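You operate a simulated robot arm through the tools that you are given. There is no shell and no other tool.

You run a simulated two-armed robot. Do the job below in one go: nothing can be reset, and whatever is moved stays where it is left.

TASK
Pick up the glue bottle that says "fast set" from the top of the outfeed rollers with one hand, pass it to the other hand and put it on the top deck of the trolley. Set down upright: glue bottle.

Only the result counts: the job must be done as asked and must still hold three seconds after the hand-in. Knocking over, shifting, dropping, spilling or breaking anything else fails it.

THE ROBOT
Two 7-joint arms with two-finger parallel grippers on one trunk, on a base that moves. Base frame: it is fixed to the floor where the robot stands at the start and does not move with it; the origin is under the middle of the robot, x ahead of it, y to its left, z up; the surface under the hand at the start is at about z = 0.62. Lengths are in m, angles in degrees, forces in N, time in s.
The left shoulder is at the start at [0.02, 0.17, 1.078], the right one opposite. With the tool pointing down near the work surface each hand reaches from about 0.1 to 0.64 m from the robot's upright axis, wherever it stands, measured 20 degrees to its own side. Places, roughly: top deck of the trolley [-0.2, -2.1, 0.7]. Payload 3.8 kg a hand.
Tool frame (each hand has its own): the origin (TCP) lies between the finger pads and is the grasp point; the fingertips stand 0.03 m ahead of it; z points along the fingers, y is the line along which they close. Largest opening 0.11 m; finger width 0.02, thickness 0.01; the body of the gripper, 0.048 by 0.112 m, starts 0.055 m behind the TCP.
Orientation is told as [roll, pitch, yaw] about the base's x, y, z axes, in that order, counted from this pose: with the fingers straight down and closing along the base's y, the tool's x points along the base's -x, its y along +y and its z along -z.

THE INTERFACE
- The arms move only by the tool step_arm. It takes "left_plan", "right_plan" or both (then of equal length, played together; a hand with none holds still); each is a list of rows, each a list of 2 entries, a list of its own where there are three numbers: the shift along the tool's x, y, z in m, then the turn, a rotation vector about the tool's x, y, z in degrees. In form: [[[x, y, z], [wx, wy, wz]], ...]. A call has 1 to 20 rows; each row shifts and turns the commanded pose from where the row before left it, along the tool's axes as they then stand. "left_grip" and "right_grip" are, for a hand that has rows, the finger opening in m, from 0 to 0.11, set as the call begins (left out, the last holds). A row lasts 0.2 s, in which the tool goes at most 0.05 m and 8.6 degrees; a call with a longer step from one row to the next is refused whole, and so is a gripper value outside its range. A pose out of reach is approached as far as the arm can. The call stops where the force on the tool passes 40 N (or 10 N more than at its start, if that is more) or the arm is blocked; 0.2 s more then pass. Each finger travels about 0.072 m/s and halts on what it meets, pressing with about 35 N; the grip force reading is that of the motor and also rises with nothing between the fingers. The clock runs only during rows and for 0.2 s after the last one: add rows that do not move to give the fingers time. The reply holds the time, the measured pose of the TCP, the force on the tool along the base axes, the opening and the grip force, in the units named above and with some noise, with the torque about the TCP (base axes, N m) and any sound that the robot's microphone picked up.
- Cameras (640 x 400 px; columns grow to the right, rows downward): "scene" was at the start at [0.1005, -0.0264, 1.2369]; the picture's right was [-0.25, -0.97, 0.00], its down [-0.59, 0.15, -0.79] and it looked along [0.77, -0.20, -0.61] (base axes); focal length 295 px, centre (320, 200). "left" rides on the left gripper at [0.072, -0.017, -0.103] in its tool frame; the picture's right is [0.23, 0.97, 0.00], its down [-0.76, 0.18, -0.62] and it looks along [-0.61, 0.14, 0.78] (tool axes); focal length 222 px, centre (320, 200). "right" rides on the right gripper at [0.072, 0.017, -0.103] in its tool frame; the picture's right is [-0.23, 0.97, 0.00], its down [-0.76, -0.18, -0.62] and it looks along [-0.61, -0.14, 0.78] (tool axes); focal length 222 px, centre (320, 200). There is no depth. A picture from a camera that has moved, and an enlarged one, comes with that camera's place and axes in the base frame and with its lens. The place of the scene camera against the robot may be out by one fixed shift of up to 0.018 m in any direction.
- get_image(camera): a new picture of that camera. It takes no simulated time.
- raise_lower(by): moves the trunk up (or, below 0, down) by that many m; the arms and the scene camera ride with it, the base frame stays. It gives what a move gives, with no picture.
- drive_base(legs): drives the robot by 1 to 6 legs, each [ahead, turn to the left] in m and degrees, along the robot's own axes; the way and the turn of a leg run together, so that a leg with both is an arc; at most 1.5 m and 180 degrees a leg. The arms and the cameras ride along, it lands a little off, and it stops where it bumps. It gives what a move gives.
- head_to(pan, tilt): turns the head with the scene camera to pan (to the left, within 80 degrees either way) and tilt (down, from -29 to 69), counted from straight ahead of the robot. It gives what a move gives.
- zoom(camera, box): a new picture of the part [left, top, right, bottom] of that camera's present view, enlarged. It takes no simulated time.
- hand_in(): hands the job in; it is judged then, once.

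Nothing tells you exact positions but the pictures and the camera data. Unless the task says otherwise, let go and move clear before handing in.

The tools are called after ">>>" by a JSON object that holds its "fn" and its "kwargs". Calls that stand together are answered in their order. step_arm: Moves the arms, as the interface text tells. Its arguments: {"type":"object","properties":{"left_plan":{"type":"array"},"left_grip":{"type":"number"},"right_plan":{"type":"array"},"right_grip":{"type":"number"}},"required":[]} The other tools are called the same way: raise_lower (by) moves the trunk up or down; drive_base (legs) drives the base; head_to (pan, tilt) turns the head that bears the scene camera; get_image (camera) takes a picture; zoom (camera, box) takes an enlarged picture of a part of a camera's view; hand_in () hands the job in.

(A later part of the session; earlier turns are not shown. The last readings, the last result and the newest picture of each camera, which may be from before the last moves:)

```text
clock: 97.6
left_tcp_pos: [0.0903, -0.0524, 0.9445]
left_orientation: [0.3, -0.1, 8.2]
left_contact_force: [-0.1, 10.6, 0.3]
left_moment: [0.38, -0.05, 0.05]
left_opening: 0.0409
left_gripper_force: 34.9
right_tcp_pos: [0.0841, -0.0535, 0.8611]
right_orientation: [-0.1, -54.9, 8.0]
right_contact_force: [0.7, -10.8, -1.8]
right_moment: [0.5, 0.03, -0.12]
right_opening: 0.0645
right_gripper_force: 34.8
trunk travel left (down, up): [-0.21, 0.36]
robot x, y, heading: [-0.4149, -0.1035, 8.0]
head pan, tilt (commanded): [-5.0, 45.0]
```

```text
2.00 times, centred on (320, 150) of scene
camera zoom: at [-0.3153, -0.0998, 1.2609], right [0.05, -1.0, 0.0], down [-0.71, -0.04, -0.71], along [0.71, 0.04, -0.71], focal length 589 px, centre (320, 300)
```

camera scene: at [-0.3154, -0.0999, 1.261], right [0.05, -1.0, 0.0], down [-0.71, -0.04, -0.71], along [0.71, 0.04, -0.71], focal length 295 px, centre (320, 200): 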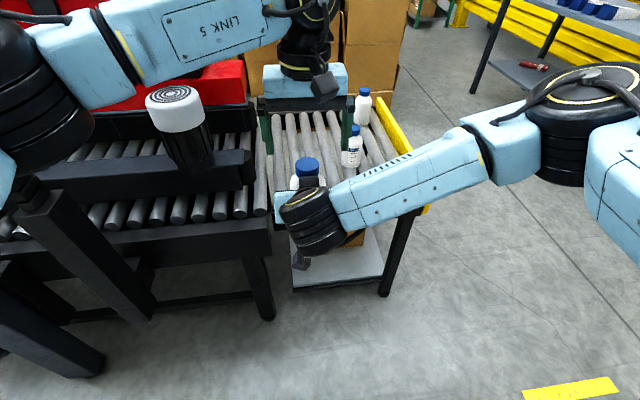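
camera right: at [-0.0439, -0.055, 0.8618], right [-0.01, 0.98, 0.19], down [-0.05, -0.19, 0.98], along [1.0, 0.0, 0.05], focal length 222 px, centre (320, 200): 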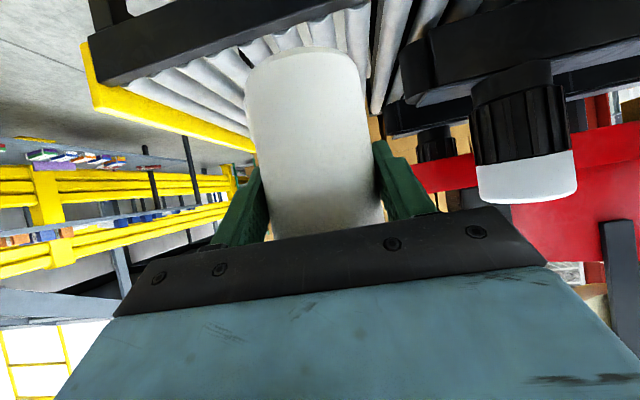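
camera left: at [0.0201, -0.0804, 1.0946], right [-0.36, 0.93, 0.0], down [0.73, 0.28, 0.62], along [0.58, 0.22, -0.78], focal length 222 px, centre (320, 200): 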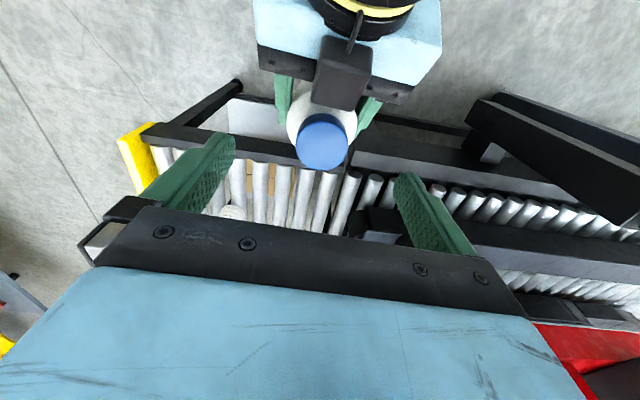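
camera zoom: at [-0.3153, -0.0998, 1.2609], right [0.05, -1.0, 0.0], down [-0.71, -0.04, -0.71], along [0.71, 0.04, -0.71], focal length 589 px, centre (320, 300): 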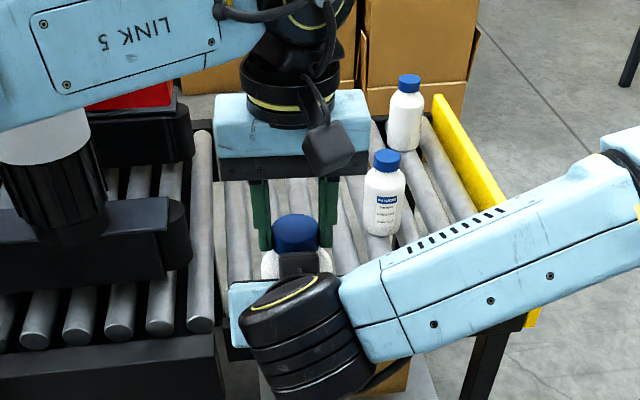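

The left hand holds the cap firmly (0.041 m opening, 35 N). Now opening the right gripper to release the bottle.

>>> {"fn": "step_arm", "kwargs": {"right_plan": [[[0, 0, 0], [0, 0, 0]], [[0, 0, 0], [0, 0, 0]], [[0, 0, 0], [0, 0, 0]], [[0, 0, 0], [0, 0, 0]], [[0, 0, 0], [0, 0, 0]]], "right_grip": 0.11}}

>>> {"fn": "get_image", "kwargs": {"camera": "right"}}

>>> {"fn": "zoom", "kwargs": {"camera": "left", "box": [200, 40, 440, 240]}}

```text
clock: 98.8
left_tcp_pos: [0.0896, -0.0547, 0.9436]
left_orientation: [0.0, -0.1, 7.9]
left_contact_force: [0.3, 0.4, 0.3]
left_moment: [-0.01, -0.03, -0.01]
left_opening: 0.0405
left_gripper_force: 35.5
right_tcp_pos: [0.083, -0.0531, 0.8606]
right_orientation: [0.0, -54.8, 8.1]
right_contact_force: [-0.3, 0.1, -0.2]
right_moment: [-0.03, -0.02, -0.03]
right_opening: 0.1097
right_gripper_force: 0.0
trunk travel left (down, up): [-0.21, 0.36]
robot x, y, heading: [-0.4099, -0.1038, 8.1]
head pan, tilt (commanded): [-5.0, 45.0]
```

```text
taken
camera right: at [-0.0438, -0.0549, 0.8618], right [-0.01, 0.98, 0.19], down [-0.05, -0.19, 0.98], along [1.0, 0.0, 0.05], focal length 222 px, centre (320, 200)
```

right: 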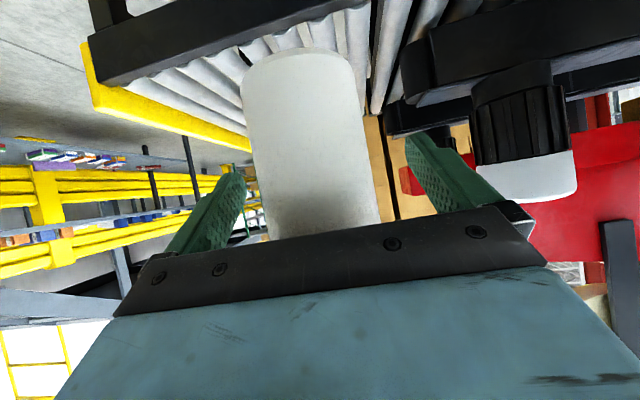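

```text
2.00 times, centred on (320, 140) of left
camera zoom: at [0.0202, -0.0808, 1.0479], right [-0.36, 0.93, 0.0], down [0.73, 0.28, 0.62], along [0.58, 0.22, -0.78], focal length 444 px, centre (320, 320)
```

zoom: 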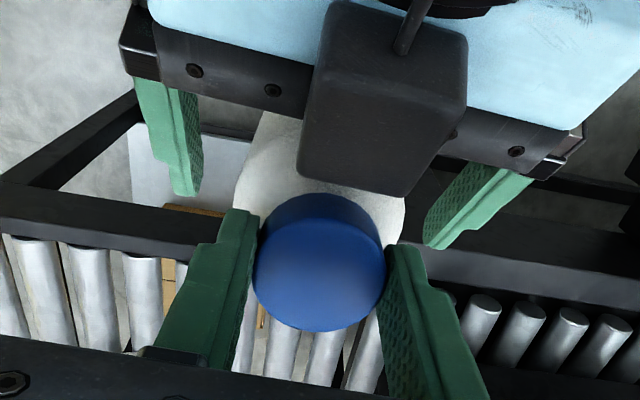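

The bottle stays held by the left hand alone. I'll separate the hands horizontally: left forward, right back.

>>> {"fn": "step_arm", "kwargs": {"left_plan": [[[-0.01, 0, 0], [0, 0, 0]], [[-0.01, 0, 0], [0, 0, 0]], [[-0.0125, 0, 0], [0, 0, 0]], [[-0.0125, 0, 0], [0, 0, 0]], [[-0.0125, 0, 0], [0, 0, 0]]], "right_plan": [[[0.00574, 0, -0.00819], [0, 0, 0]], [[0.00574, 0, -0.00819], [0, 0, 0]], [[0.00574, 0, -0.00819], [0, 0, 0]], [[0.00574, 0, -0.00819], [0, 0, 0]], [[0.00574, 0, -0.00819], [0, 0, 0]]]}}

>>> {"fn": "get_image", "kwargs": {"camera": "right"}}

>>> {"fn": "get_image", "kwargs": {"camera": "left"}}

>>> {"fn": "get_image", "kwargs": {"camera": "scene"}}

```text
clock: 100.0
left_tcp_pos: [0.1458, -0.0462, 0.9442]
left_orientation: [-0.1, 0.0, 7.9]
left_contact_force: [-0.3, -0.1, 0.1]
left_moment: [0.0, 0.02, -0.05]
left_opening: 0.041
left_gripper_force: 35.0
right_tcp_pos: [0.0347, -0.0603, 0.8601]
right_orientation: [0.0, -54.9, 8.1]
right_contact_force: [-0.7, 0.5, -0.1]
right_moment: [-0.02, 0.01, 0.0]
right_opening: 0.11
right_gripper_force: 0.0
trunk travel left (down, up): [-0.21, 0.36]
robot x, y, heading: [-0.4132, -0.1013, 7.8]
head pan, tilt (commanded): [-5.0, 45.0]
```

```text
taken
camera right: at [-0.0926, -0.0623, 0.8613], right [-0.01, 0.98, 0.19], down [-0.05, -0.19, 0.98], along [1.0, 0.0, 0.05], focal length 222 px, centre (320, 200)
```

right: 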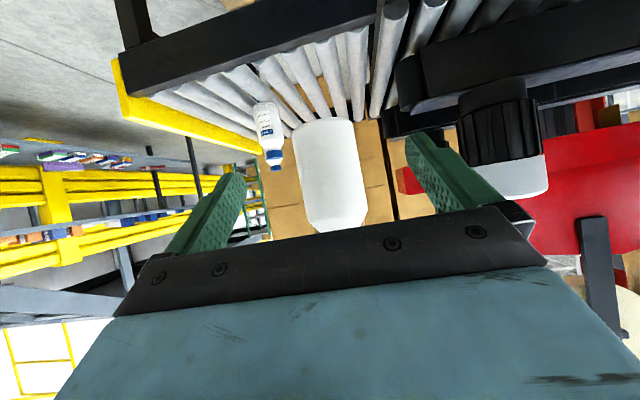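

```text
taken
camera left: at [0.0771, -0.0722, 1.0477], right [-0.36, 0.93, 0.0], down [0.73, 0.28, 0.62], along [0.58, 0.22, -0.78], focal length 222 px, centre (320, 200)
```

left: 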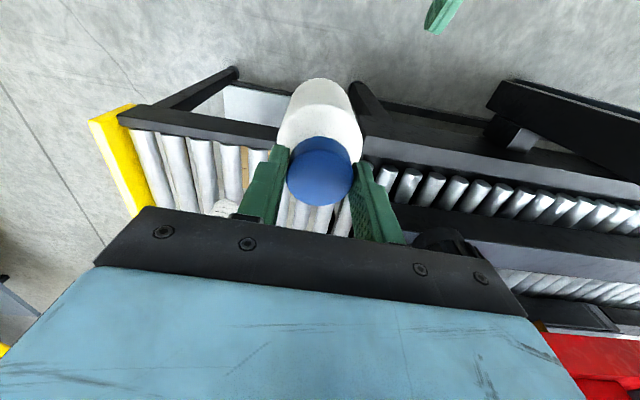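

```text
taken
camera scene: at [-0.3153, -0.1, 1.2609], right [0.05, -1.0, 0.0], down [-0.71, -0.04, -0.71], along [0.71, 0.04, -0.71], focal length 295 px, centre (320, 200)
```

scene: 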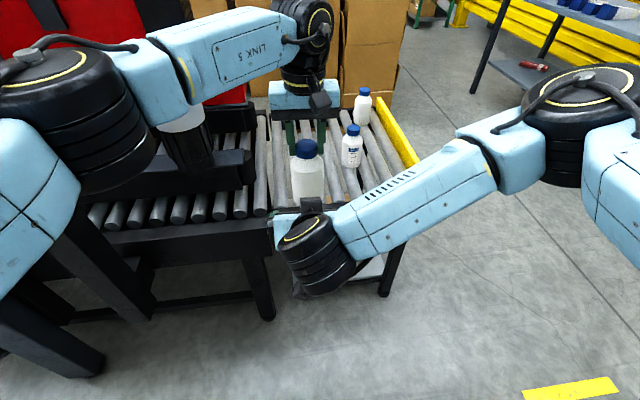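

The handover worked: the left hand holds the bottle upright by the cap. I'll stow the right hand to its side and draw the left hand in and up a little for driving.

>>> {"fn": "step_arm", "kwargs": {"right_plan": [[[0.0026, -0.0333, -0.0124], [0, 0, 0]], [[0.0026, -0.0333, -0.0124], [0, 0, 0]], [[0.0026, -0.0333, -0.0124], [0, 0, 0]], [[0.0026, -0.0333, -0.0124], [0, 0, 0]], [[0.0026, -0.0333, -0.0124], [0, 0, 0]], [[0.0026, -0.0333, -0.0124], [0, 0, 0]], [[0, 0, 0], [0, 7.85, 0]], [[0, 0, 0], [0, 7.85, 0]], [[0, 0, 0], [0, 7.85, 0]], [[0, 0, 0], [0, 7.85, 0]], [[0, 0, 0], [0, 7.85, 0]], [[0, 0, 0], [0, 7.85, 0]], [[0, 0, 0], [0, 7.85, 0]]], "left_plan": [[[0, 0, 0], [0, 0, 0]], [[0, 0, 0], [0, 0, 0]], [[0, 0, 0], [0, 0, 0]], [[0, 0, 0], [0, 0, 0]], [[0, 0, 0], [0, 0, 0]], [[0, 0, 0], [0, 0, 0]], [[0.0071, 0.01, -0.0071], [0, 0, 0]], [[0.0071, 0.01, -0.0071], [0, 0, 0]], [[0.0071, 0.01, -0.0071], [0, 0, 0]], [[0.0071, 0.01, -0.0071], [0, 0, 0]], [[0.0071, 0.01, -0.0071], [0, 0, 0]], [[0.0071, 0.01, -0.0071], [0, 0, 0]], [[0.0071, 0.01, -0.0071], [0, 0, 0]]]}}

>>> {"fn": "get_image", "kwargs": {"camera": "scene"}}

>>> {"fn": "get_image", "kwargs": {"camera": "right"}}

```text
clock: 102.8
left_tcp_pos: [0.0869, 0.0176, 0.9923]
left_orientation: [-0.1, 0.1, 8.1]
left_contact_force: [-0.7, 1.5, -4.0]
left_moment: [-0.01, -0.01, 0.01]
left_opening: 0.0407
left_gripper_force: 35.0
right_tcp_pos: [0.0138, -0.2435, 0.9051]
right_orientation: [0.1, 0.0, 8.3]
right_contact_force: [0.1, -0.4, -0.9]
right_moment: [0.0, -0.01, -0.04]
right_opening: 0.11
right_gripper_force: 0.0
right hand out of reach, approached as far as the arm can: row 5, 6
trunk travel left (down, up): [-0.21, 0.36]
robot x, y, heading: [-0.4153, -0.1033, 8.0]
head pan, tilt (commanded): [-5.0, 45.0]
```

```text
taken
camera scene: at [-0.3152, -0.0995, 1.2609], right [0.05, -1.0, 0.0], down [-0.71, -0.04, -0.71], along [0.71, 0.04, -0.71], focal length 295 px, centre (320, 200)
```

scene: 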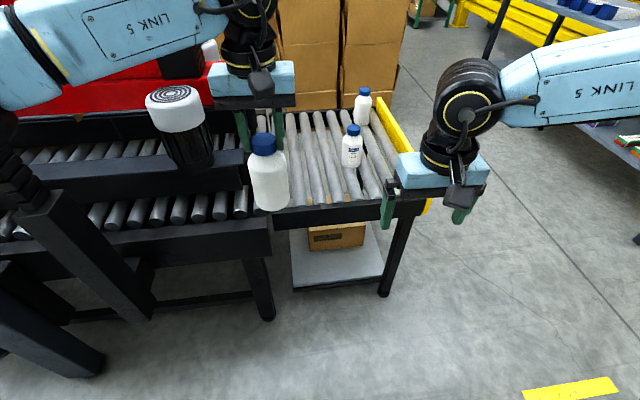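

```text
taken
camera right: at [-0.0615, -0.2384, 1.01], right [0.09, 1.0, 0.0], down [0.78, -0.07, 0.62], along [0.62, -0.05, -0.78], focal length 222 px, centre (320, 200)
```

right: 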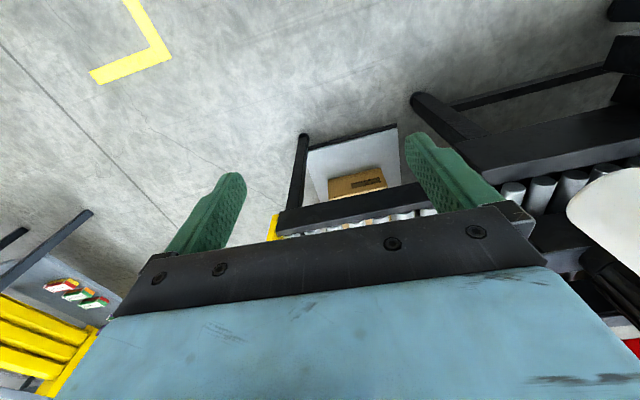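

The left hand carries the bottle (4 N) steadily. Now I'll turn toward the trolley and drive to a pre-approach point about 0.75 m before it.

>>> {"fn": "drive_base", "kwargs": {"legs": [[0, -93.3], [0.85, 0]]}}

>>> {"fn": "head_to", "kwargs": {"pan": 0, "tilt": 35}}

>>> {"fn": "get_image", "kwargs": {"camera": "scene"}}

>>> {"fn": "get_image", "kwargs": {"camera": "left"}}

```text
clock: 111.3
left_tcp_pos: [-0.289, -1.4563, 0.9933]
left_orientation: [0.0, 0.1, -86.9]
left_contact_force: [0.5, 0.1, -3.9]
left_moment: [-0.02, -0.02, 0.01]
left_opening: 0.041
left_gripper_force: 35.2
right_tcp_pos: [-0.5422, -1.3603, 0.9056]
right_orientation: [0.1, -0.1, -86.7]
right_contact_force: [0.4, 0.0, 0.1]
right_moment: [-0.01, -0.01, 0.0]
right_opening: 0.1098
right_gripper_force: 0.2
trunk travel left (down, up): [-0.21, 0.36]
robot x, y, heading: [-0.3642, -0.9477, -87.0]
head pan, tilt (commanded): [-5.0, 45.0]
```

```text
clock: 112.0
left_tcp_pos: [-0.2893, -1.4556, 0.9912]
left_orientation: [0.0, 0.0, -86.9]
left_contact_force: [0.3, -0.2, -3.5]
left_moment: [-0.03, -0.01, -0.03]
left_opening: 0.0407
left_gripper_force: 34.7
right_tcp_pos: [-0.5433, -1.3603, 0.906]
right_orientation: [-0.1, 0.1, -86.7]
right_contact_force: [-0.2, 0.1, -0.6]
right_moment: [0.0, 0.03, 0.02]
right_opening: 0.1102
right_gripper_force: 0.0
trunk travel left (down, up): [-0.21, 0.36]
robot x, y, heading: [-0.3709, -0.9471, -86.8]
head pan, tilt (commanded): [0.0, 35.0]
```

```text
taken
camera scene: at [-0.3645, -1.061, 1.2757], right [-1.0, -0.06, 0.0], down [-0.03, 0.57, -0.82], along [0.05, -0.82, -0.57], focal length 295 px, centre (320, 200)
```

scene: 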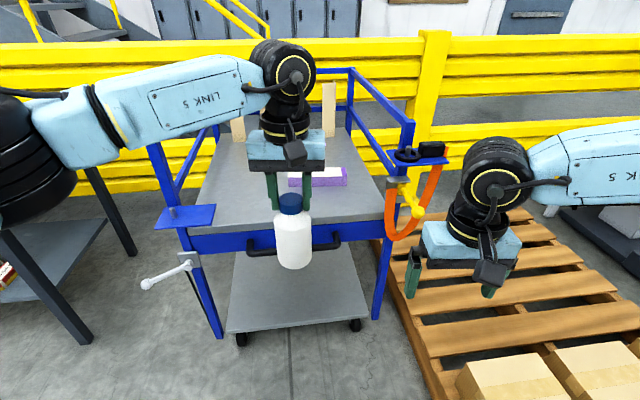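

```text
taken
camera left: at [-0.31, -1.3842, 1.0966], right [0.96, 0.28, 0.0], down [0.22, -0.75, 0.62], along [0.17, -0.6, -0.78], focal length 222 px, centre (320, 200)
```

left: 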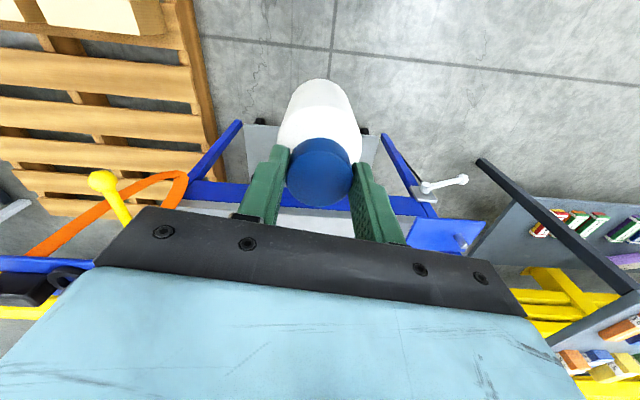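

The trolley's front edge runs near y ≈ -1.70 and the purple box sits deeper on the deck; I'll aim for about (-0.15, -1.83). To keep my left elbow above the trolley's front post I'll raise the trunk, and draw the right hand back.

>>> {"fn": "raise_lower", "kwargs": {"by": 0.14}}

>>> {"fn": "step_arm", "kwargs": {"right_plan": [[[0.03, 0, 0], [0, 0, 0]], [[0.03, 0, 0], [0, 0, 0]], [[0.03, 0, 0], [0, 0, 0]]]}}

>>> {"fn": "drive_base", "kwargs": {"legs": [[0, 11], [0.25, 0]]}}

>>> {"fn": "get_image", "kwargs": {"camera": "scene"}}

>>> {"fn": "get_image", "kwargs": {"camera": "left"}}

```text
clock: 113.7
left_tcp_pos: [-0.289, -1.4557, 1.133]
left_orientation: [0.1, 0.1, -86.9]
left_contact_force: [-0.7, -0.3, -3.7]
left_moment: [-0.01, -0.02, 0.0]
left_opening: 0.0408
left_gripper_force: 35.1
right_tcp_pos: [-0.5432, -1.3596, 1.0447]
right_orientation: [0.0, -0.1, -86.7]
right_contact_force: [0.3, 0.5, 0.0]
right_moment: [0.01, 0.0, -0.02]
right_opening: 0.1102
right_gripper_force: 0.2
trunk travel left (down, up): [-0.35, 0.22]
robot x, y, heading: [-0.3666, -0.9467, -86.9]
head pan, tilt (commanded): [0.0, 35.0]
```

```text
clock: 114.5
left_tcp_pos: [-0.2899, -1.4546, 1.1329]
left_orientation: [0.0, -0.1, -86.9]
left_contact_force: [0.1, -0.2, -3.2]
left_moment: [0.04, 0.03, 0.04]
left_opening: 0.041
left_gripper_force: 34.5
right_tcp_pos: [-0.5502, -1.2683, 1.0453]
right_orientation: [-0.1, 0.1, -86.8]
right_contact_force: [0.0, 0.2, 0.7]
right_moment: [0.0, 0.04, 0.01]
right_opening: 0.1102
right_gripper_force: 0.1
trunk travel left (down, up): [-0.35, 0.22]
robot x, y, heading: [-0.3693, -0.9439, -87.0]
head pan, tilt (commanded): [0.0, 35.0]
```

```text
clock: 117.0
left_tcp_pos: [-0.1326, -1.671, 1.1328]
left_orientation: [0.0, 0.1, -75.8]
left_contact_force: [0.1, 0.1, -3.4]
left_moment: [0.03, 0.03, 0.0]
left_opening: 0.0406
left_gripper_force: 34.9
right_tcp_pos: [-0.4221, -1.537, 1.0451]
right_orientation: [0.0, 0.0, -75.6]
right_contact_force: [-0.1, 0.5, -1.0]
right_moment: [0.0, 0.01, -0.01]
right_opening: 0.11
right_gripper_force: 0.1
trunk travel left (down, up): [-0.35, 0.22]
robot x, y, heading: [-0.3046, -1.1905, -76.0]
head pan, tilt (commanded): [0.0, 35.0]
```

```text
taken
camera scene: at [-0.2831, -1.2974, 1.4157], right [-0.97, -0.25, 0.0], down [-0.14, 0.56, -0.82], along [0.2, -0.79, -0.57], focal length 295 px, centre (320, 200)
```

scene: 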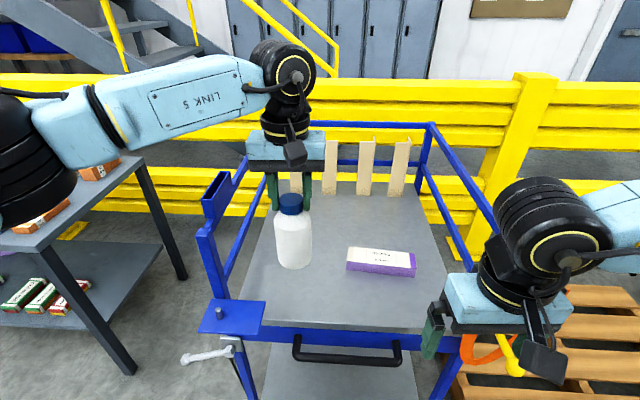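

```text
taken
camera left: at [-0.1665, -1.6046, 1.2365], right [0.89, 0.46, 0.0], down [0.36, -0.7, 0.62], along [0.29, -0.55, -0.78], focal length 222 px, centre (320, 200)
```

left: 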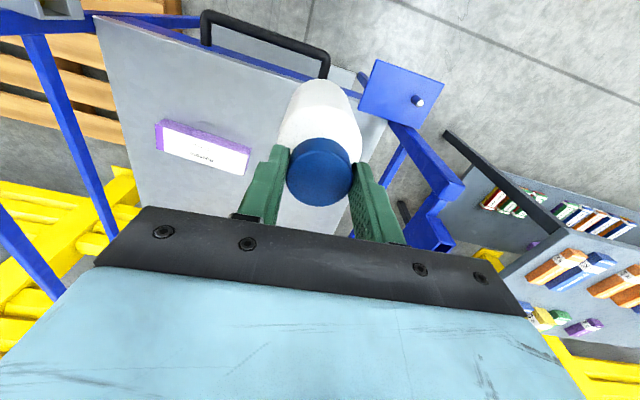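

The deck is clear at the front-left of the purple box; I'll set the bottle down near (-0.14, -1.83). Driving the last 14 cm and squaring up with the trolley.

>>> {"fn": "drive_base", "kwargs": {"legs": [[0.14, 0], [0, -5]]}}

>>> {"fn": "get_image", "kwargs": {"camera": "scene"}}

>>> {"fn": "get_image", "kwargs": {"camera": "left"}}

```text
clock: 118.8
left_tcp_pos: [-0.1396, -1.8189, 1.1329]
left_orientation: [0.1, 0.1, -80.6]
left_contact_force: [-0.5, -0.5, -3.5]
left_moment: [0.04, -0.02, -0.04]
left_opening: 0.0407
left_gripper_force: 34.9
right_tcp_pos: [-0.4175, -1.6618, 1.0448]
right_orientation: [0.0, 0.0, -80.4]
right_contact_force: [-0.3, -0.5, -0.4]
right_moment: [0.02, -0.01, 0.01]
right_opening: 0.1102
right_gripper_force: 0.1
trunk travel left (down, up): [-0.35, 0.22]
robot x, y, heading: [-0.2715, -1.3241, -80.5]
head pan, tilt (commanded): [0.0, 35.0]
```

```text
taken
camera scene: at [-0.2582, -1.4351, 1.4157], right [-0.99, -0.17, 0.0], down [-0.09, 0.57, -0.82], along [0.14, -0.81, -0.57], focal length 295 px, centre (320, 200)
```

scene: 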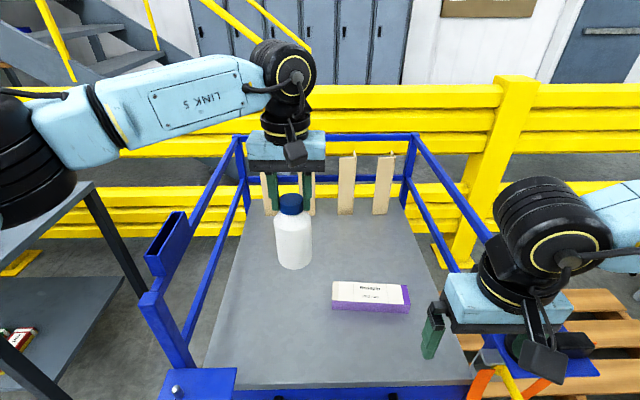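

```text
taken
camera left: at [-0.1681, -1.7506, 1.2365], right [0.92, 0.38, 0.0], down [0.3, -0.72, 0.62], along [0.24, -0.57, -0.78], focal length 222 px, centre (320, 200)
```

left: 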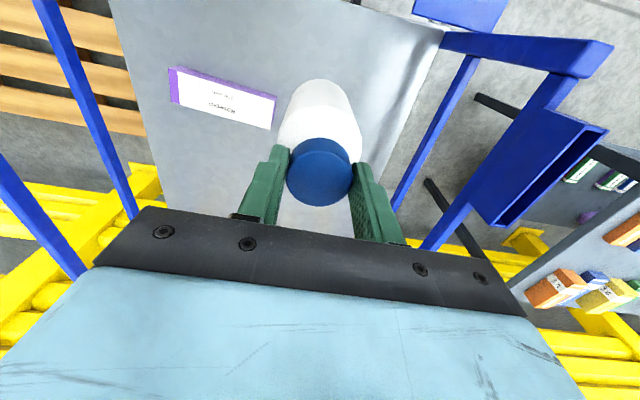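

The bottle hangs over the free part of the deck. My left elbow will come near the front-left post when I lower, so I'll shift slightly back and right and raise the trunk a bit more before lowering.

>>> {"fn": "drive_base", "kwargs": {"legs": [[-0.02, 0], [0, -4]]}}

>>> {"fn": "raise_lower", "kwargs": {"by": 0.07}}

>>> {"fn": "step_arm", "kwargs": {"left_plan": [[[0, 0, 0.03], [0, 0, 0]], [[0, 0, 0.03], [0, 0, 0]], [[0, 0, 0.03], [0, 0, 0]], [[0, 0, 0.03], [0, 0, 0]], [[0, 0, 0.03], [0, 0, 0]]]}}

>>> {"fn": "head_to", "kwargs": {"pan": 20, "tilt": 40}}

>>> {"fn": "get_image", "kwargs": {"camera": "scene"}}

>>> {"fn": "get_image", "kwargs": {"camera": "left"}}

>>> {"fn": "get_image", "kwargs": {"camera": "right"}}

```text
clock: 120.1
left_tcp_pos: [-0.1778, -1.806, 1.1329]
left_orientation: [0.0, 0.0, -84.7]
left_contact_force: [0.0, -0.3, -3.3]
left_moment: [-0.01, -0.05, 0.02]
left_opening: 0.0406
left_gripper_force: 35.7
right_tcp_pos: [-0.4439, -1.6316, 1.0439]
right_orientation: [0.0, 0.0, -84.2]
right_contact_force: [1.3, 0.4, 0.4]
right_moment: [-0.01, 0.02, 0.0]
right_opening: 0.1099
right_gripper_force: 0.1
trunk travel left (down, up): [-0.35, 0.22]
robot x, y, heading: [-0.2725, -1.3014, -84.2]
head pan, tilt (commanded): [0.0, 35.0]
```

```text
clock: 121.2
left_tcp_pos: [-0.1768, -1.807, 1.2027]
left_orientation: [0.0, 0.1, -84.7]
left_contact_force: [-1.1, 0.8, -3.6]
left_moment: [0.03, 0.0, 0.01]
left_opening: 0.0408
left_gripper_force: 34.9
right_tcp_pos: [-0.4439, -1.6309, 1.1149]
right_orientation: [0.0, 0.0, -84.3]
right_contact_force: [-0.5, 0.7, -0.1]
right_moment: [-0.03, -0.01, 0.0]
right_opening: 0.1101
right_gripper_force: 0.0
trunk travel left (down, up): [-0.42, 0.15]
robot x, y, heading: [-0.2732, -1.3014, -84.5]
head pan, tilt (commanded): [0.0, 35.0]
```

```text
clock: 122.4
left_tcp_pos: [-0.1773, -1.8081, 1.0518]
left_orientation: [0.1, 0.0, -84.7]
left_contact_force: [0.3, 0.0, -3.3]
left_moment: [0.01, -0.01, 0.03]
left_opening: 0.0405
left_gripper_force: 34.6
right_tcp_pos: [-0.4438, -1.6314, 1.1143]
right_orientation: [0.1, 0.0, -84.3]
right_contact_force: [0.1, 0.3, 0.1]
right_moment: [0.02, 0.03, -0.01]
right_opening: 0.1097
right_gripper_force: 0.0
trunk travel left (down, up): [-0.42, 0.15]
robot x, y, heading: [-0.2753, -1.3002, -84.5]
head pan, tilt (commanded): [0.0, 35.0]
```

```text
clock: 123.2
left_tcp_pos: [-0.1766, -1.8084, 1.0536]
left_orientation: [0.1, 0.0, -84.6]
left_contact_force: [0.8, 0.4, -3.7]
left_moment: [0.0, 0.0, -0.02]
left_opening: 0.0404
left_gripper_force: 35.0
right_tcp_pos: [-0.4435, -1.6316, 1.1149]
right_orientation: [-0.1, 0.0, -84.2]
right_contact_force: [-0.1, 0.5, 0.3]
right_moment: [-0.01, 0.03, 0.0]
right_opening: 0.11
right_gripper_force: 0.1
trunk travel left (down, up): [-0.42, 0.15]
robot x, y, heading: [-0.2742, -1.3025, -84.3]
head pan, tilt (commanded): [20.0, 40.0]
```

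```text
taken
camera scene: at [-0.24, -1.4047, 1.4782], right [-0.9, -0.43, 0.0], down [-0.28, 0.58, -0.77], along [0.33, -0.69, -0.64], focal length 295 px, centre (320, 200)
```

scene: 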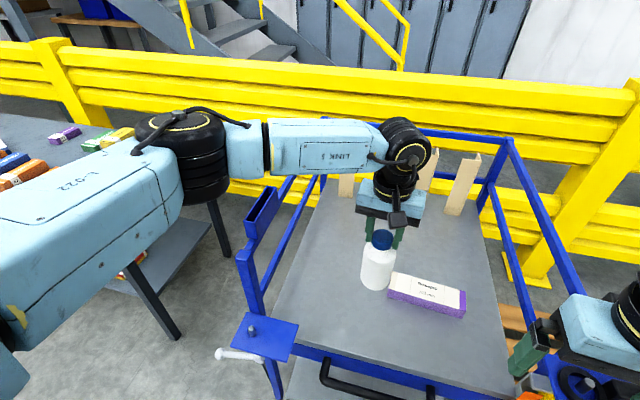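

```text
taken
camera left: at [-0.2004, -1.737, 1.1569], right [0.95, 0.32, 0.0], down [0.25, -0.74, 0.62], along [0.2, -0.59, -0.78], focal length 222 px, centre (320, 200)
```

left: 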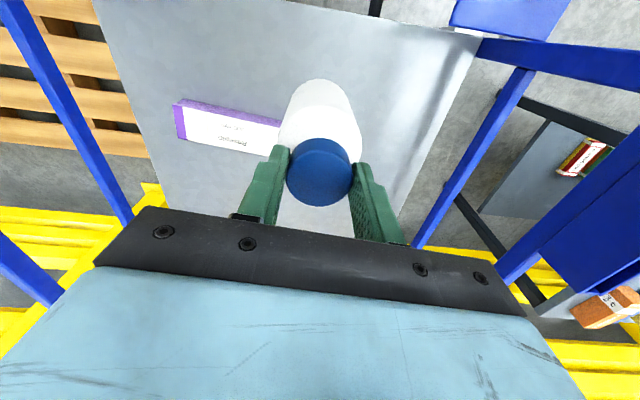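

```text
taken
camera right: at [-0.4343, -1.5589, 1.2193], right [0.99, -0.13, 0.0], down [-0.1, -0.78, 0.62], along [-0.08, -0.62, -0.78], focal length 222 px, centre (320, 200)
```

right: 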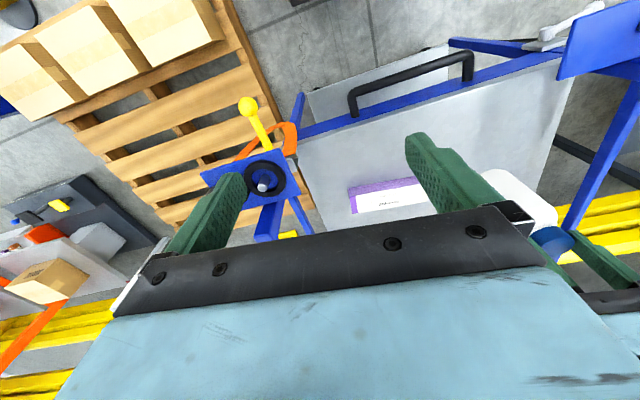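

The forearm is well above the trolley's post, and the bottle is about 6 cm in front of the purple box and 8 cm inside the front edge. Lowering further in stages.

>>> {"fn": "step_arm", "kwargs": {"left_plan": [[[0, 0, 0.02], [0, 0, 0]], [[0, 0, 0.02], [0, 0, 0]], [[0, 0, 0.02], [0, 0, 0]], [[0, 0, 0.02], [0, 0, 0]], [[0, 0, 0.02], [0, 0, 0]]]}}

>>> {"fn": "get_image", "kwargs": {"camera": "scene"}}

>>> {"fn": "get_image", "kwargs": {"camera": "left"}}

```text
clock: 124.4
left_tcp_pos: [-0.1753, -1.8064, 0.9539]
left_orientation: [0.0, 0.1, -84.6]
left_contact_force: [0.4, -0.1, -4.0]
left_moment: [-0.02, -0.01, 0.0]
left_opening: 0.0407
left_gripper_force: 35.2
right_tcp_pos: [-0.4435, -1.6309, 1.114]
right_orientation: [0.1, 0.0, -84.2]
right_contact_force: [0.3, -0.7, 0.6]
right_moment: [-0.02, 0.0, 0.0]
right_opening: 0.11
right_gripper_force: 0.0
trunk travel left (down, up): [-0.42, 0.15]
robot x, y, heading: [-0.2752, -1.3004, -84.3]
head pan, tilt (commanded): [20.0, 40.0]
```

```text
taken
camera scene: at [-0.24, -1.4048, 1.4782], right [-0.9, -0.43, 0.0], down [-0.28, 0.58, -0.77], along [0.33, -0.69, -0.64], focal length 295 px, centre (320, 200)
```

scene: 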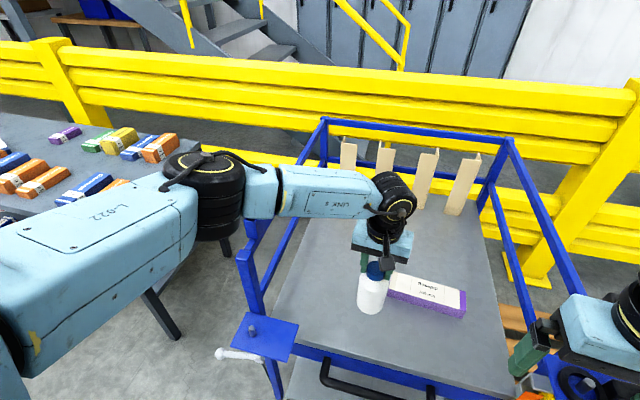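

```text
taken
camera left: at [-0.1997, -1.7359, 1.0569], right [0.95, 0.32, 0.0], down [0.25, -0.74, 0.62], along [0.2, -0.59, -0.78], focal length 222 px, centre (320, 200)
```

left: 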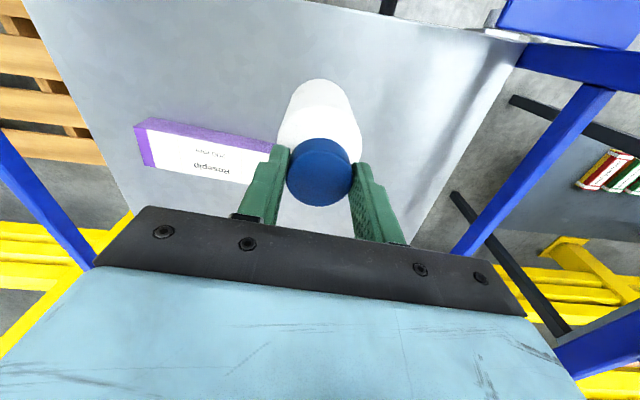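

There's still about 10 cm between my elbow and the post. Lowering another 7 cm, then in small steps to touch-down.

>>> {"fn": "step_arm", "kwargs": {"left_plan": [[[0, 0, 0.014], [0, 0, 0]], [[0, 0, 0.014], [0, 0, 0]], [[0, 0, 0.014], [0, 0, 0]], [[0, 0, 0.014], [0, 0, 0]], [[0, 0, 0.014], [0, 0, 0]]]}}

>>> {"fn": "get_image", "kwargs": {"camera": "scene"}}

>>> {"fn": "zoom", "kwargs": {"camera": "scene", "box": [300, 180, 480, 340]}}

>>> {"fn": "get_image", "kwargs": {"camera": "left"}}

```text
clock: 125.6
left_tcp_pos: [-0.1772, -1.8073, 0.8808]
left_orientation: [0.0, 0.1, -84.6]
left_contact_force: [1.2, -0.6, -3.5]
left_moment: [-0.02, 0.0, -0.04]
left_opening: 0.0408
left_gripper_force: 35.2
right_tcp_pos: [-0.4441, -1.6316, 1.1143]
right_orientation: [0.0, -0.1, -84.3]
right_contact_force: [0.0, 0.7, 0.9]
right_moment: [0.01, 0.0, 0.0]
right_opening: 0.1101
right_gripper_force: 0.1
trunk travel left (down, up): [-0.42, 0.15]
robot x, y, heading: [-0.2746, -1.2994, -84.3]
head pan, tilt (commanded): [20.0, 40.0]
```

```text
taken
camera scene: at [-0.24, -1.4048, 1.4782], right [-0.9, -0.43, 0.0], down [-0.28, 0.58, -0.77], along [0.33, -0.69, -0.64], focal length 295 px, centre (320, 200)
```

scene: 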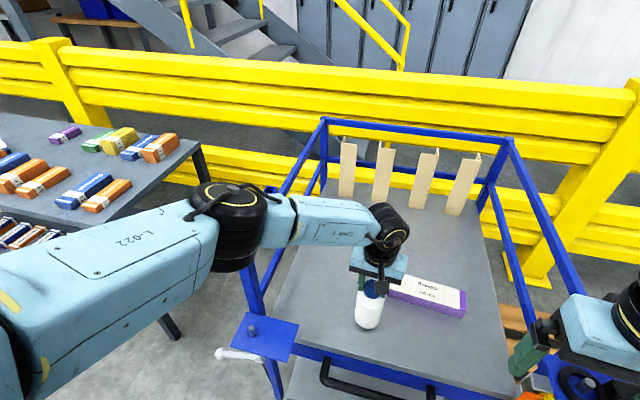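

```text
2.50 times, centred on (390, 260) of scene
camera zoom: at [-0.24, -1.4048, 1.4782], right [-0.9, -0.43, 0.0], down [-0.28, 0.58, -0.77], along [0.33, -0.69, -0.64], focal length 736 px, centre (145, 50)
```

zoom: 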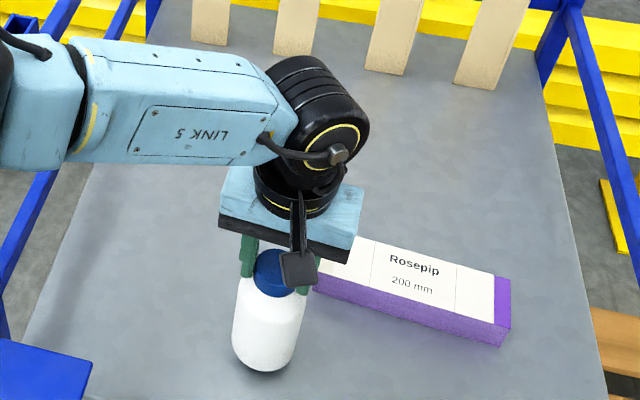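

```text
taken
camera left: at [-0.2001, -1.737, 0.9859], right [0.95, 0.32, 0.0], down [0.25, -0.74, 0.62], along [0.2, -0.59, -0.78], focal length 222 px, centre (320, 200)
```

left: 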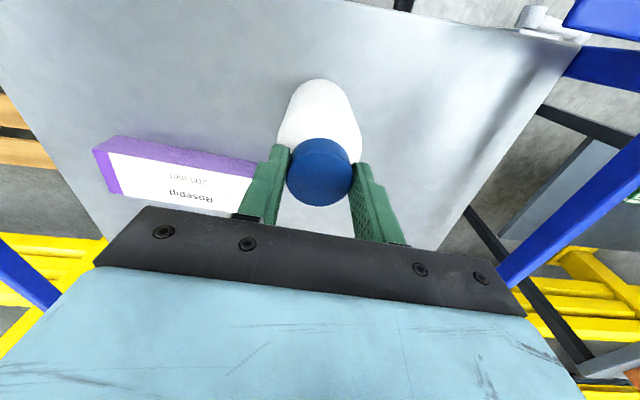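

The bottle is about 3 cm above the deck, clear of the "Rosepip" box. Continuing down gently.

>>> {"fn": "step_arm", "kwargs": {"left_plan": [[[0, 0, 0.004], [0, 0, 0]], [[0, 0, 0.004], [0, 0, 0]], [[0, 0, 0.004], [0, 0, 0]], [[0, 0, 0.004], [0, 0, 0]], [[0, 0, 0.004], [0, 0, 0]], [[0, 0, 0], [0, 0, 0]]]}}

>>> {"fn": "step_arm", "kwargs": {"left_plan": [[[0, 0, 0.0015], [0, 0, 0]], [[0, 0, 0.0015], [0, 0, 0]], [[0, 0, 0], [0, 0, 0]]]}}

>>> {"fn": "zoom", "kwargs": {"camera": "scene", "box": [320, 250, 440, 350]}}

```text
clock: 127.0
left_tcp_pos: [-0.1775, -1.8068, 0.8673]
left_orientation: [0.0, -0.4, -84.6]
left_contact_force: [6.1, 4.0, 36.2]
left_moment: [0.01, -0.25, 0.03]
left_opening: 0.0409
left_gripper_force: 34.8
right_tcp_pos: [-0.4435, -1.6282, 1.1163]
right_orientation: [0.0, -0.1, -84.3]
right_contact_force: [-1.1, 0.0, -0.6]
right_moment: [-0.02, -0.01, 0.01]
right_opening: 0.1099
right_gripper_force: 0.1
trunk travel left (down, up): [-0.42, 0.15]
robot x, y, heading: [-0.2717, -1.3045, -84.7]
head pan, tilt (commanded): [20.0, 40.0]
```

```text
clock: 127.8
left_tcp_pos: [-0.1764, -1.8074, 0.8645]
left_orientation: [0.0, -0.5, -84.5]
left_contact_force: [6.5, 1.5, 35.6]
left_moment: [-0.17, -0.22, 0.05]
left_opening: 0.0409
left_gripper_force: 34.6
right_tcp_pos: [-0.4441, -1.6288, 1.1157]
right_orientation: [0.0, -0.1, -84.4]
right_contact_force: [-0.6, 0.1, -0.5]
right_moment: [0.01, 0.0, -0.02]
right_opening: 0.1099
right_gripper_force: 0.0
trunk travel left (down, up): [-0.42, 0.15]
robot x, y, heading: [-0.2747, -1.3025, -84.5]
head pan, tilt (commanded): [20.0, 40.0]
```

```text
4.00 times, centred on (380, 300) of scene
camera zoom: at [-0.2398, -1.4012, 1.4785], right [-0.9, -0.43, 0.0], down [-0.28, 0.58, -0.77], along [0.33, -0.69, -0.64], focal length 1178 px, centre (80, -200)
```

zoom: 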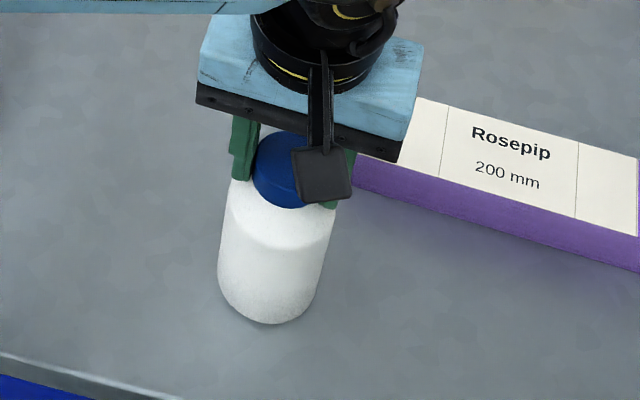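

The bottle touched down: the deck pushes back with 36 N. I'll ease up a few millimetres to relieve the pressure before letting go.

>>> {"fn": "step_arm", "kwargs": {"left_plan": [[[0, 0, -0.001], [0, 0, 0]], [[0, 0, 0], [0, 0, 0]]]}}

```text
clock: 128.4
left_tcp_pos: [-0.1762, -1.8075, 0.8638]
left_orientation: [0.0, -0.4, -84.7]
left_contact_force: [4.3, -4.6, 27.4]
left_moment: [-0.83, -0.22, 0.06]
left_opening: 0.0407
left_gripper_force: 35.3
right_tcp_pos: [-0.4425, -1.6301, 1.1158]
right_orientation: [0.0, -0.1, -84.2]
right_contact_force: [-0.4, -0.2, -0.6]
right_moment: [-0.01, 0.02, -0.01]
right_opening: 0.1102
right_gripper_force: 0.1
trunk travel left (down, up): [-0.42, 0.15]
robot x, y, heading: [-0.2762, -1.3015, -84.6]
head pan, tilt (commanded): [20.0, 40.0]
```

>>> {"fn": "step_arm", "kwargs": {"left_plan": [[[0, 0, -0.0015], [0, 0, 0]], [[0, 0, -0.0015], [0, 0, 0]], [[0, 0, 0], [0, 0, 0]]]}}

>>> {"fn": "get_image", "kwargs": {"camera": "left"}}

>>> {"fn": "zoom", "kwargs": {"camera": "scene", "box": [320, 250, 440, 350]}}

>>> {"fn": "get_image", "kwargs": {"camera": "right"}}

```text
clock: 129.2
left_tcp_pos: [-0.1782, -1.8049, 0.8646]
left_orientation: [0.0, 0.2, -84.6]
left_contact_force: [1.7, -5.6, 8.2]
left_moment: [-0.84, -0.04, 0.06]
left_opening: 0.0411
left_gripper_force: 34.6
right_tcp_pos: [-0.4447, -1.6311, 1.1145]
right_orientation: [0.0, 0.1, -84.2]
right_contact_force: [0.6, -0.2, 0.2]
right_moment: [0.0, -0.02, -0.03]
right_opening: 0.1103
right_gripper_force: 0.1
trunk travel left (down, up): [-0.42, 0.15]
robot x, y, heading: [-0.2758, -1.3021, -84.5]
head pan, tilt (commanded): [20.0, 40.0]
```

```text
taken
camera left: at [-0.2006, -1.7348, 0.9674], right [0.95, 0.32, 0.0], down [0.25, -0.74, 0.62], along [0.2, -0.59, -0.78], focal length 222 px, centre (320, 200)
```

left: 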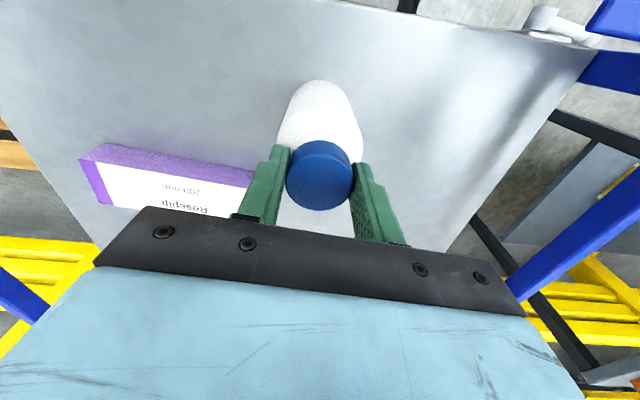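

```text
4.00 times, centred on (380, 300) of scene
camera zoom: at [-0.24, -1.4041, 1.4782], right [-0.9, -0.43, 0.0], down [-0.28, 0.58, -0.77], along [0.33, -0.69, -0.64], focal length 1178 px, centre (80, -200)
```

zoom: 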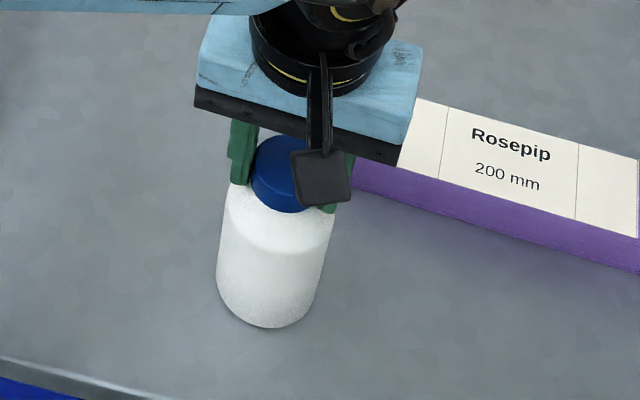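

```text
taken
camera right: at [-0.4344, -1.5583, 1.2193], right [0.99, -0.13, 0.0], down [-0.1, -0.78, 0.62], along [-0.08, -0.62, -0.78], focal length 222 px, centre (320, 200)
```

right: 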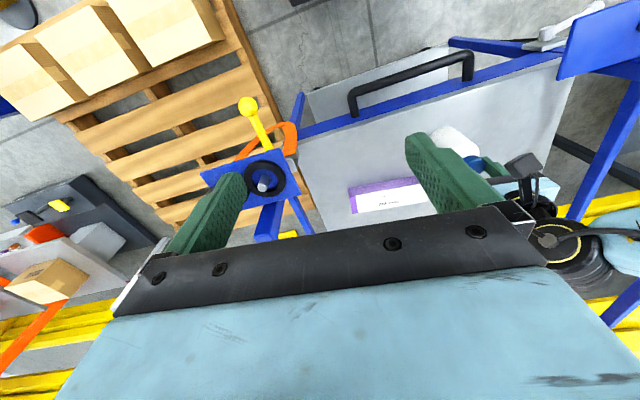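

>>> {"fn": "step_arm", "kwargs": {"left_plan": [[[0, 0, -0.001], [0, 0, 0]], [[0, 0, 0], [0, 0, 0]], [[0, 0, 0], [0, 0, 0]]]}}

>>> {"fn": "zoom", "kwargs": {"camera": "left", "box": [240, 60, 400, 220]}}

```text
clock: 130.0
left_tcp_pos: [-0.1767, -1.8052, 0.863]
left_orientation: [0.0, 0.1, -84.7]
left_contact_force: [-0.2, -0.8, -3.1]
left_moment: [0.05, 0.0, -0.02]
left_opening: 0.0406
left_gripper_force: 34.9
right_tcp_pos: [-0.4426, -1.6309, 1.1155]
right_orientation: [-0.1, 0.1, -84.3]
right_contact_force: [-0.1, -0.1, 0.4]
right_moment: [0.01, 0.01, 0.03]
right_opening: 0.1101
right_gripper_force: 0.0
trunk travel left (down, up): [-0.42, 0.15]
robot x, y, heading: [-0.2744, -1.2984, -84.4]
head pan, tilt (commanded): [20.0, 40.0]
```

```text
2.50 times, centred on (320, 140) of left
camera zoom: at [-0.2003, -1.7352, 0.968], right [0.95, 0.32, 0.0], down [0.25, -0.74, 0.62], along [0.2, -0.59, -0.78], focal length 555 px, centre (320, 350)
```

zoom: 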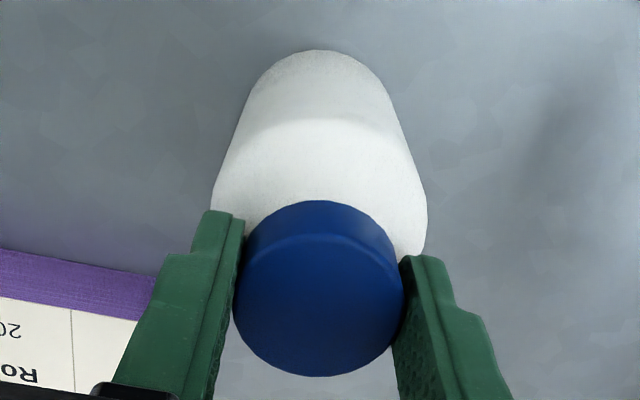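

The bottle now just floats on contact (weight back on the hand, no side load). I'll lower half a millimetre and open the left gripper.

>>> {"fn": "step_arm", "kwargs": {"left_plan": [[[0, 0, 0.0005], [0, 0, 0]], [[0, 0, 0], [0, 0, 0]]]}}

>>> {"fn": "step_arm", "kwargs": {"left_plan": [[[0, 0, 0], [0, 0, 0]], [[0, 0, 0], [0, 0, 0]], [[0, 0, 0], [0, 0, 0]], [[0, 0, 0], [0, 0, 0]], [[0, 0, 0], [0, 0, 0]]], "left_grip": 0.11}}

>>> {"fn": "get_image", "kwargs": {"camera": "left"}}

>>> {"fn": "zoom", "kwargs": {"camera": "scene", "box": [320, 250, 440, 350]}}

```text
clock: 130.6
left_tcp_pos: [-0.1747, -1.806, 0.8657]
left_orientation: [0.0, 0.1, -84.6]
left_contact_force: [0.5, 0.0, -3.3]
left_moment: [-0.02, -0.02, -0.01]
left_opening: 0.0408
left_gripper_force: 35.1
right_tcp_pos: [-0.4432, -1.6318, 1.1153]
right_orientation: [0.0, 0.1, -84.4]
right_contact_force: [0.0, -0.7, 0.3]
right_moment: [-0.02, -0.02, 0.04]
right_opening: 0.11
right_gripper_force: 0.0
trunk travel left (down, up): [-0.42, 0.15]
robot x, y, heading: [-0.2709, -1.3027, -84.5]
head pan, tilt (commanded): [20.0, 40.0]
```

```text
clock: 131.8
left_tcp_pos: [-0.1768, -1.8066, 0.8655]
left_orientation: [0.0, 0.2, -84.6]
left_contact_force: [0.4, -0.6, -0.3]
left_moment: [0.02, -0.01, 0.0]
left_opening: 0.1102
left_gripper_force: 0.1
right_tcp_pos: [-0.4428, -1.6306, 1.1147]
right_orientation: [0.0, -0.1, -84.2]
right_contact_force: [0.3, 0.5, -0.8]
right_moment: [0.01, 0.01, 0.0]
right_opening: 0.1101
right_gripper_force: 0.2
trunk travel left (down, up): [-0.42, 0.15]
robot x, y, heading: [-0.2745, -1.3014, -84.6]
head pan, tilt (commanded): [20.0, 40.0]
```

```text
taken
camera left: at [-0.2002, -1.7358, 0.9688], right [0.95, 0.32, 0.0], down [0.25, -0.74, 0.62], along [0.2, -0.59, -0.78], focal length 222 px, centre (320, 200)
```

left: 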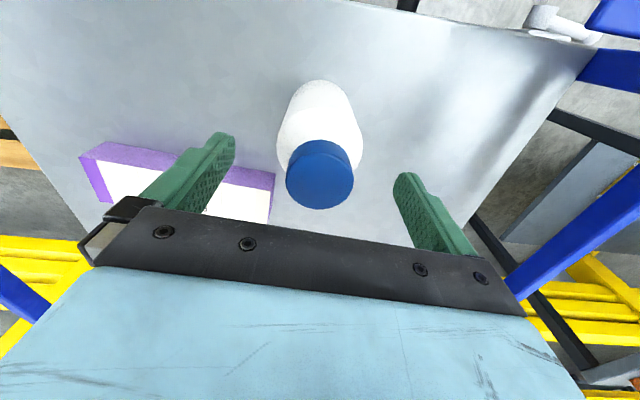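

```text
4.00 times, centred on (380, 300) of scene
camera zoom: at [-0.24, -1.4044, 1.4782], right [-0.9, -0.43, 0.0], down [-0.28, 0.58, -0.77], along [0.33, -0.69, -0.64], focal length 1178 px, centre (80, -200)
```

zoom: 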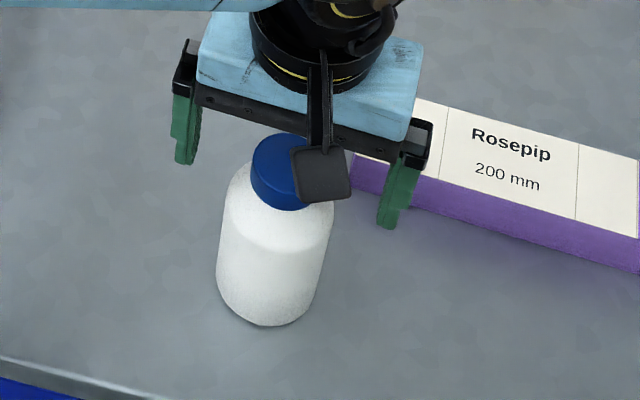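

The bottle stands on the deck, free of the open fingers. I'll raise the left hand straight up and clear.

>>> {"fn": "step_arm", "kwargs": {"left_plan": [[[0, 0, -0.01], [0, 0, 0]], [[0, 0, -0.02], [0, 0, 0]], [[0, 0, -0.03], [0, 0, 0]], [[0, 0, -0.03], [0, 0, 0]], [[0, 0, -0.03], [0, 0, 0]], [[0, 0, -0.03], [0, 0, 0]], [[0, 0, -0.03], [0, 0, 0]], [[0, 0, -0.03], [0, 0, 0]], [[0, 0, -0.03], [0, 0, 0]]]}}

>>> {"fn": "get_image", "kwargs": {"camera": "left"}}

>>> {"fn": "get_image", "kwargs": {"camera": "scene"}}

```text
clock: 133.8
left_tcp_pos: [-0.1784, -1.8072, 1.1066]
left_orientation: [0.1, 0.0, -84.6]
left_contact_force: [0.1, 0.0, -0.4]
left_moment: [0.02, 0.01, -0.01]
left_opening: 0.11
left_gripper_force: 0.1
right_tcp_pos: [-0.4433, -1.6314, 1.114]
right_orientation: [0.1, 0.1, -84.3]
right_contact_force: [-0.9, -0.3, -0.5]
right_moment: [0.02, 0.01, -0.04]
right_opening: 0.1098
right_gripper_force: 0.0
trunk travel left (down, up): [-0.42, 0.15]
robot x, y, heading: [-0.2718, -1.3039, -84.3]
head pan, tilt (commanded): [20.0, 40.0]
```

```text
taken
camera left: at [-0.201, -1.7366, 1.2104], right [0.95, 0.32, 0.0], down [0.25, -0.74, 0.62], along [0.2, -0.59, -0.78], focal length 222 px, centre (320, 200)
```

left: 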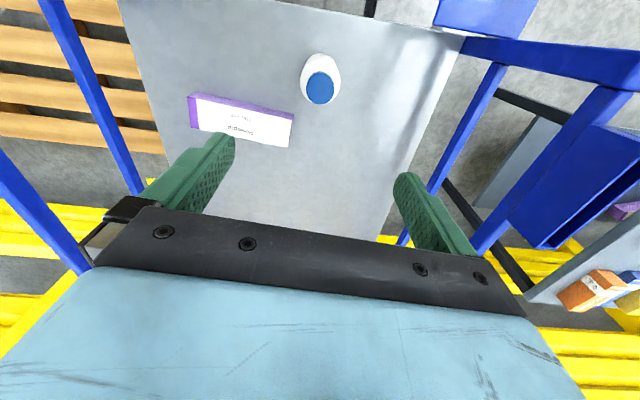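

```text
taken
camera scene: at [-0.24, -1.404, 1.4783], right [-0.9, -0.43, 0.0], down [-0.28, 0.58, -0.77], along [0.33, -0.69, -0.64], focal length 295 px, centre (320, 200)
```

scene: 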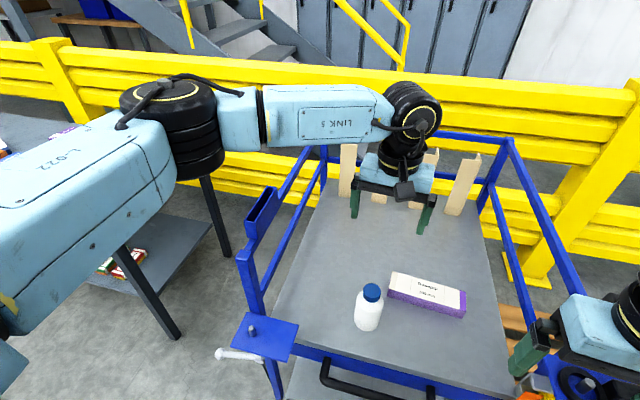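

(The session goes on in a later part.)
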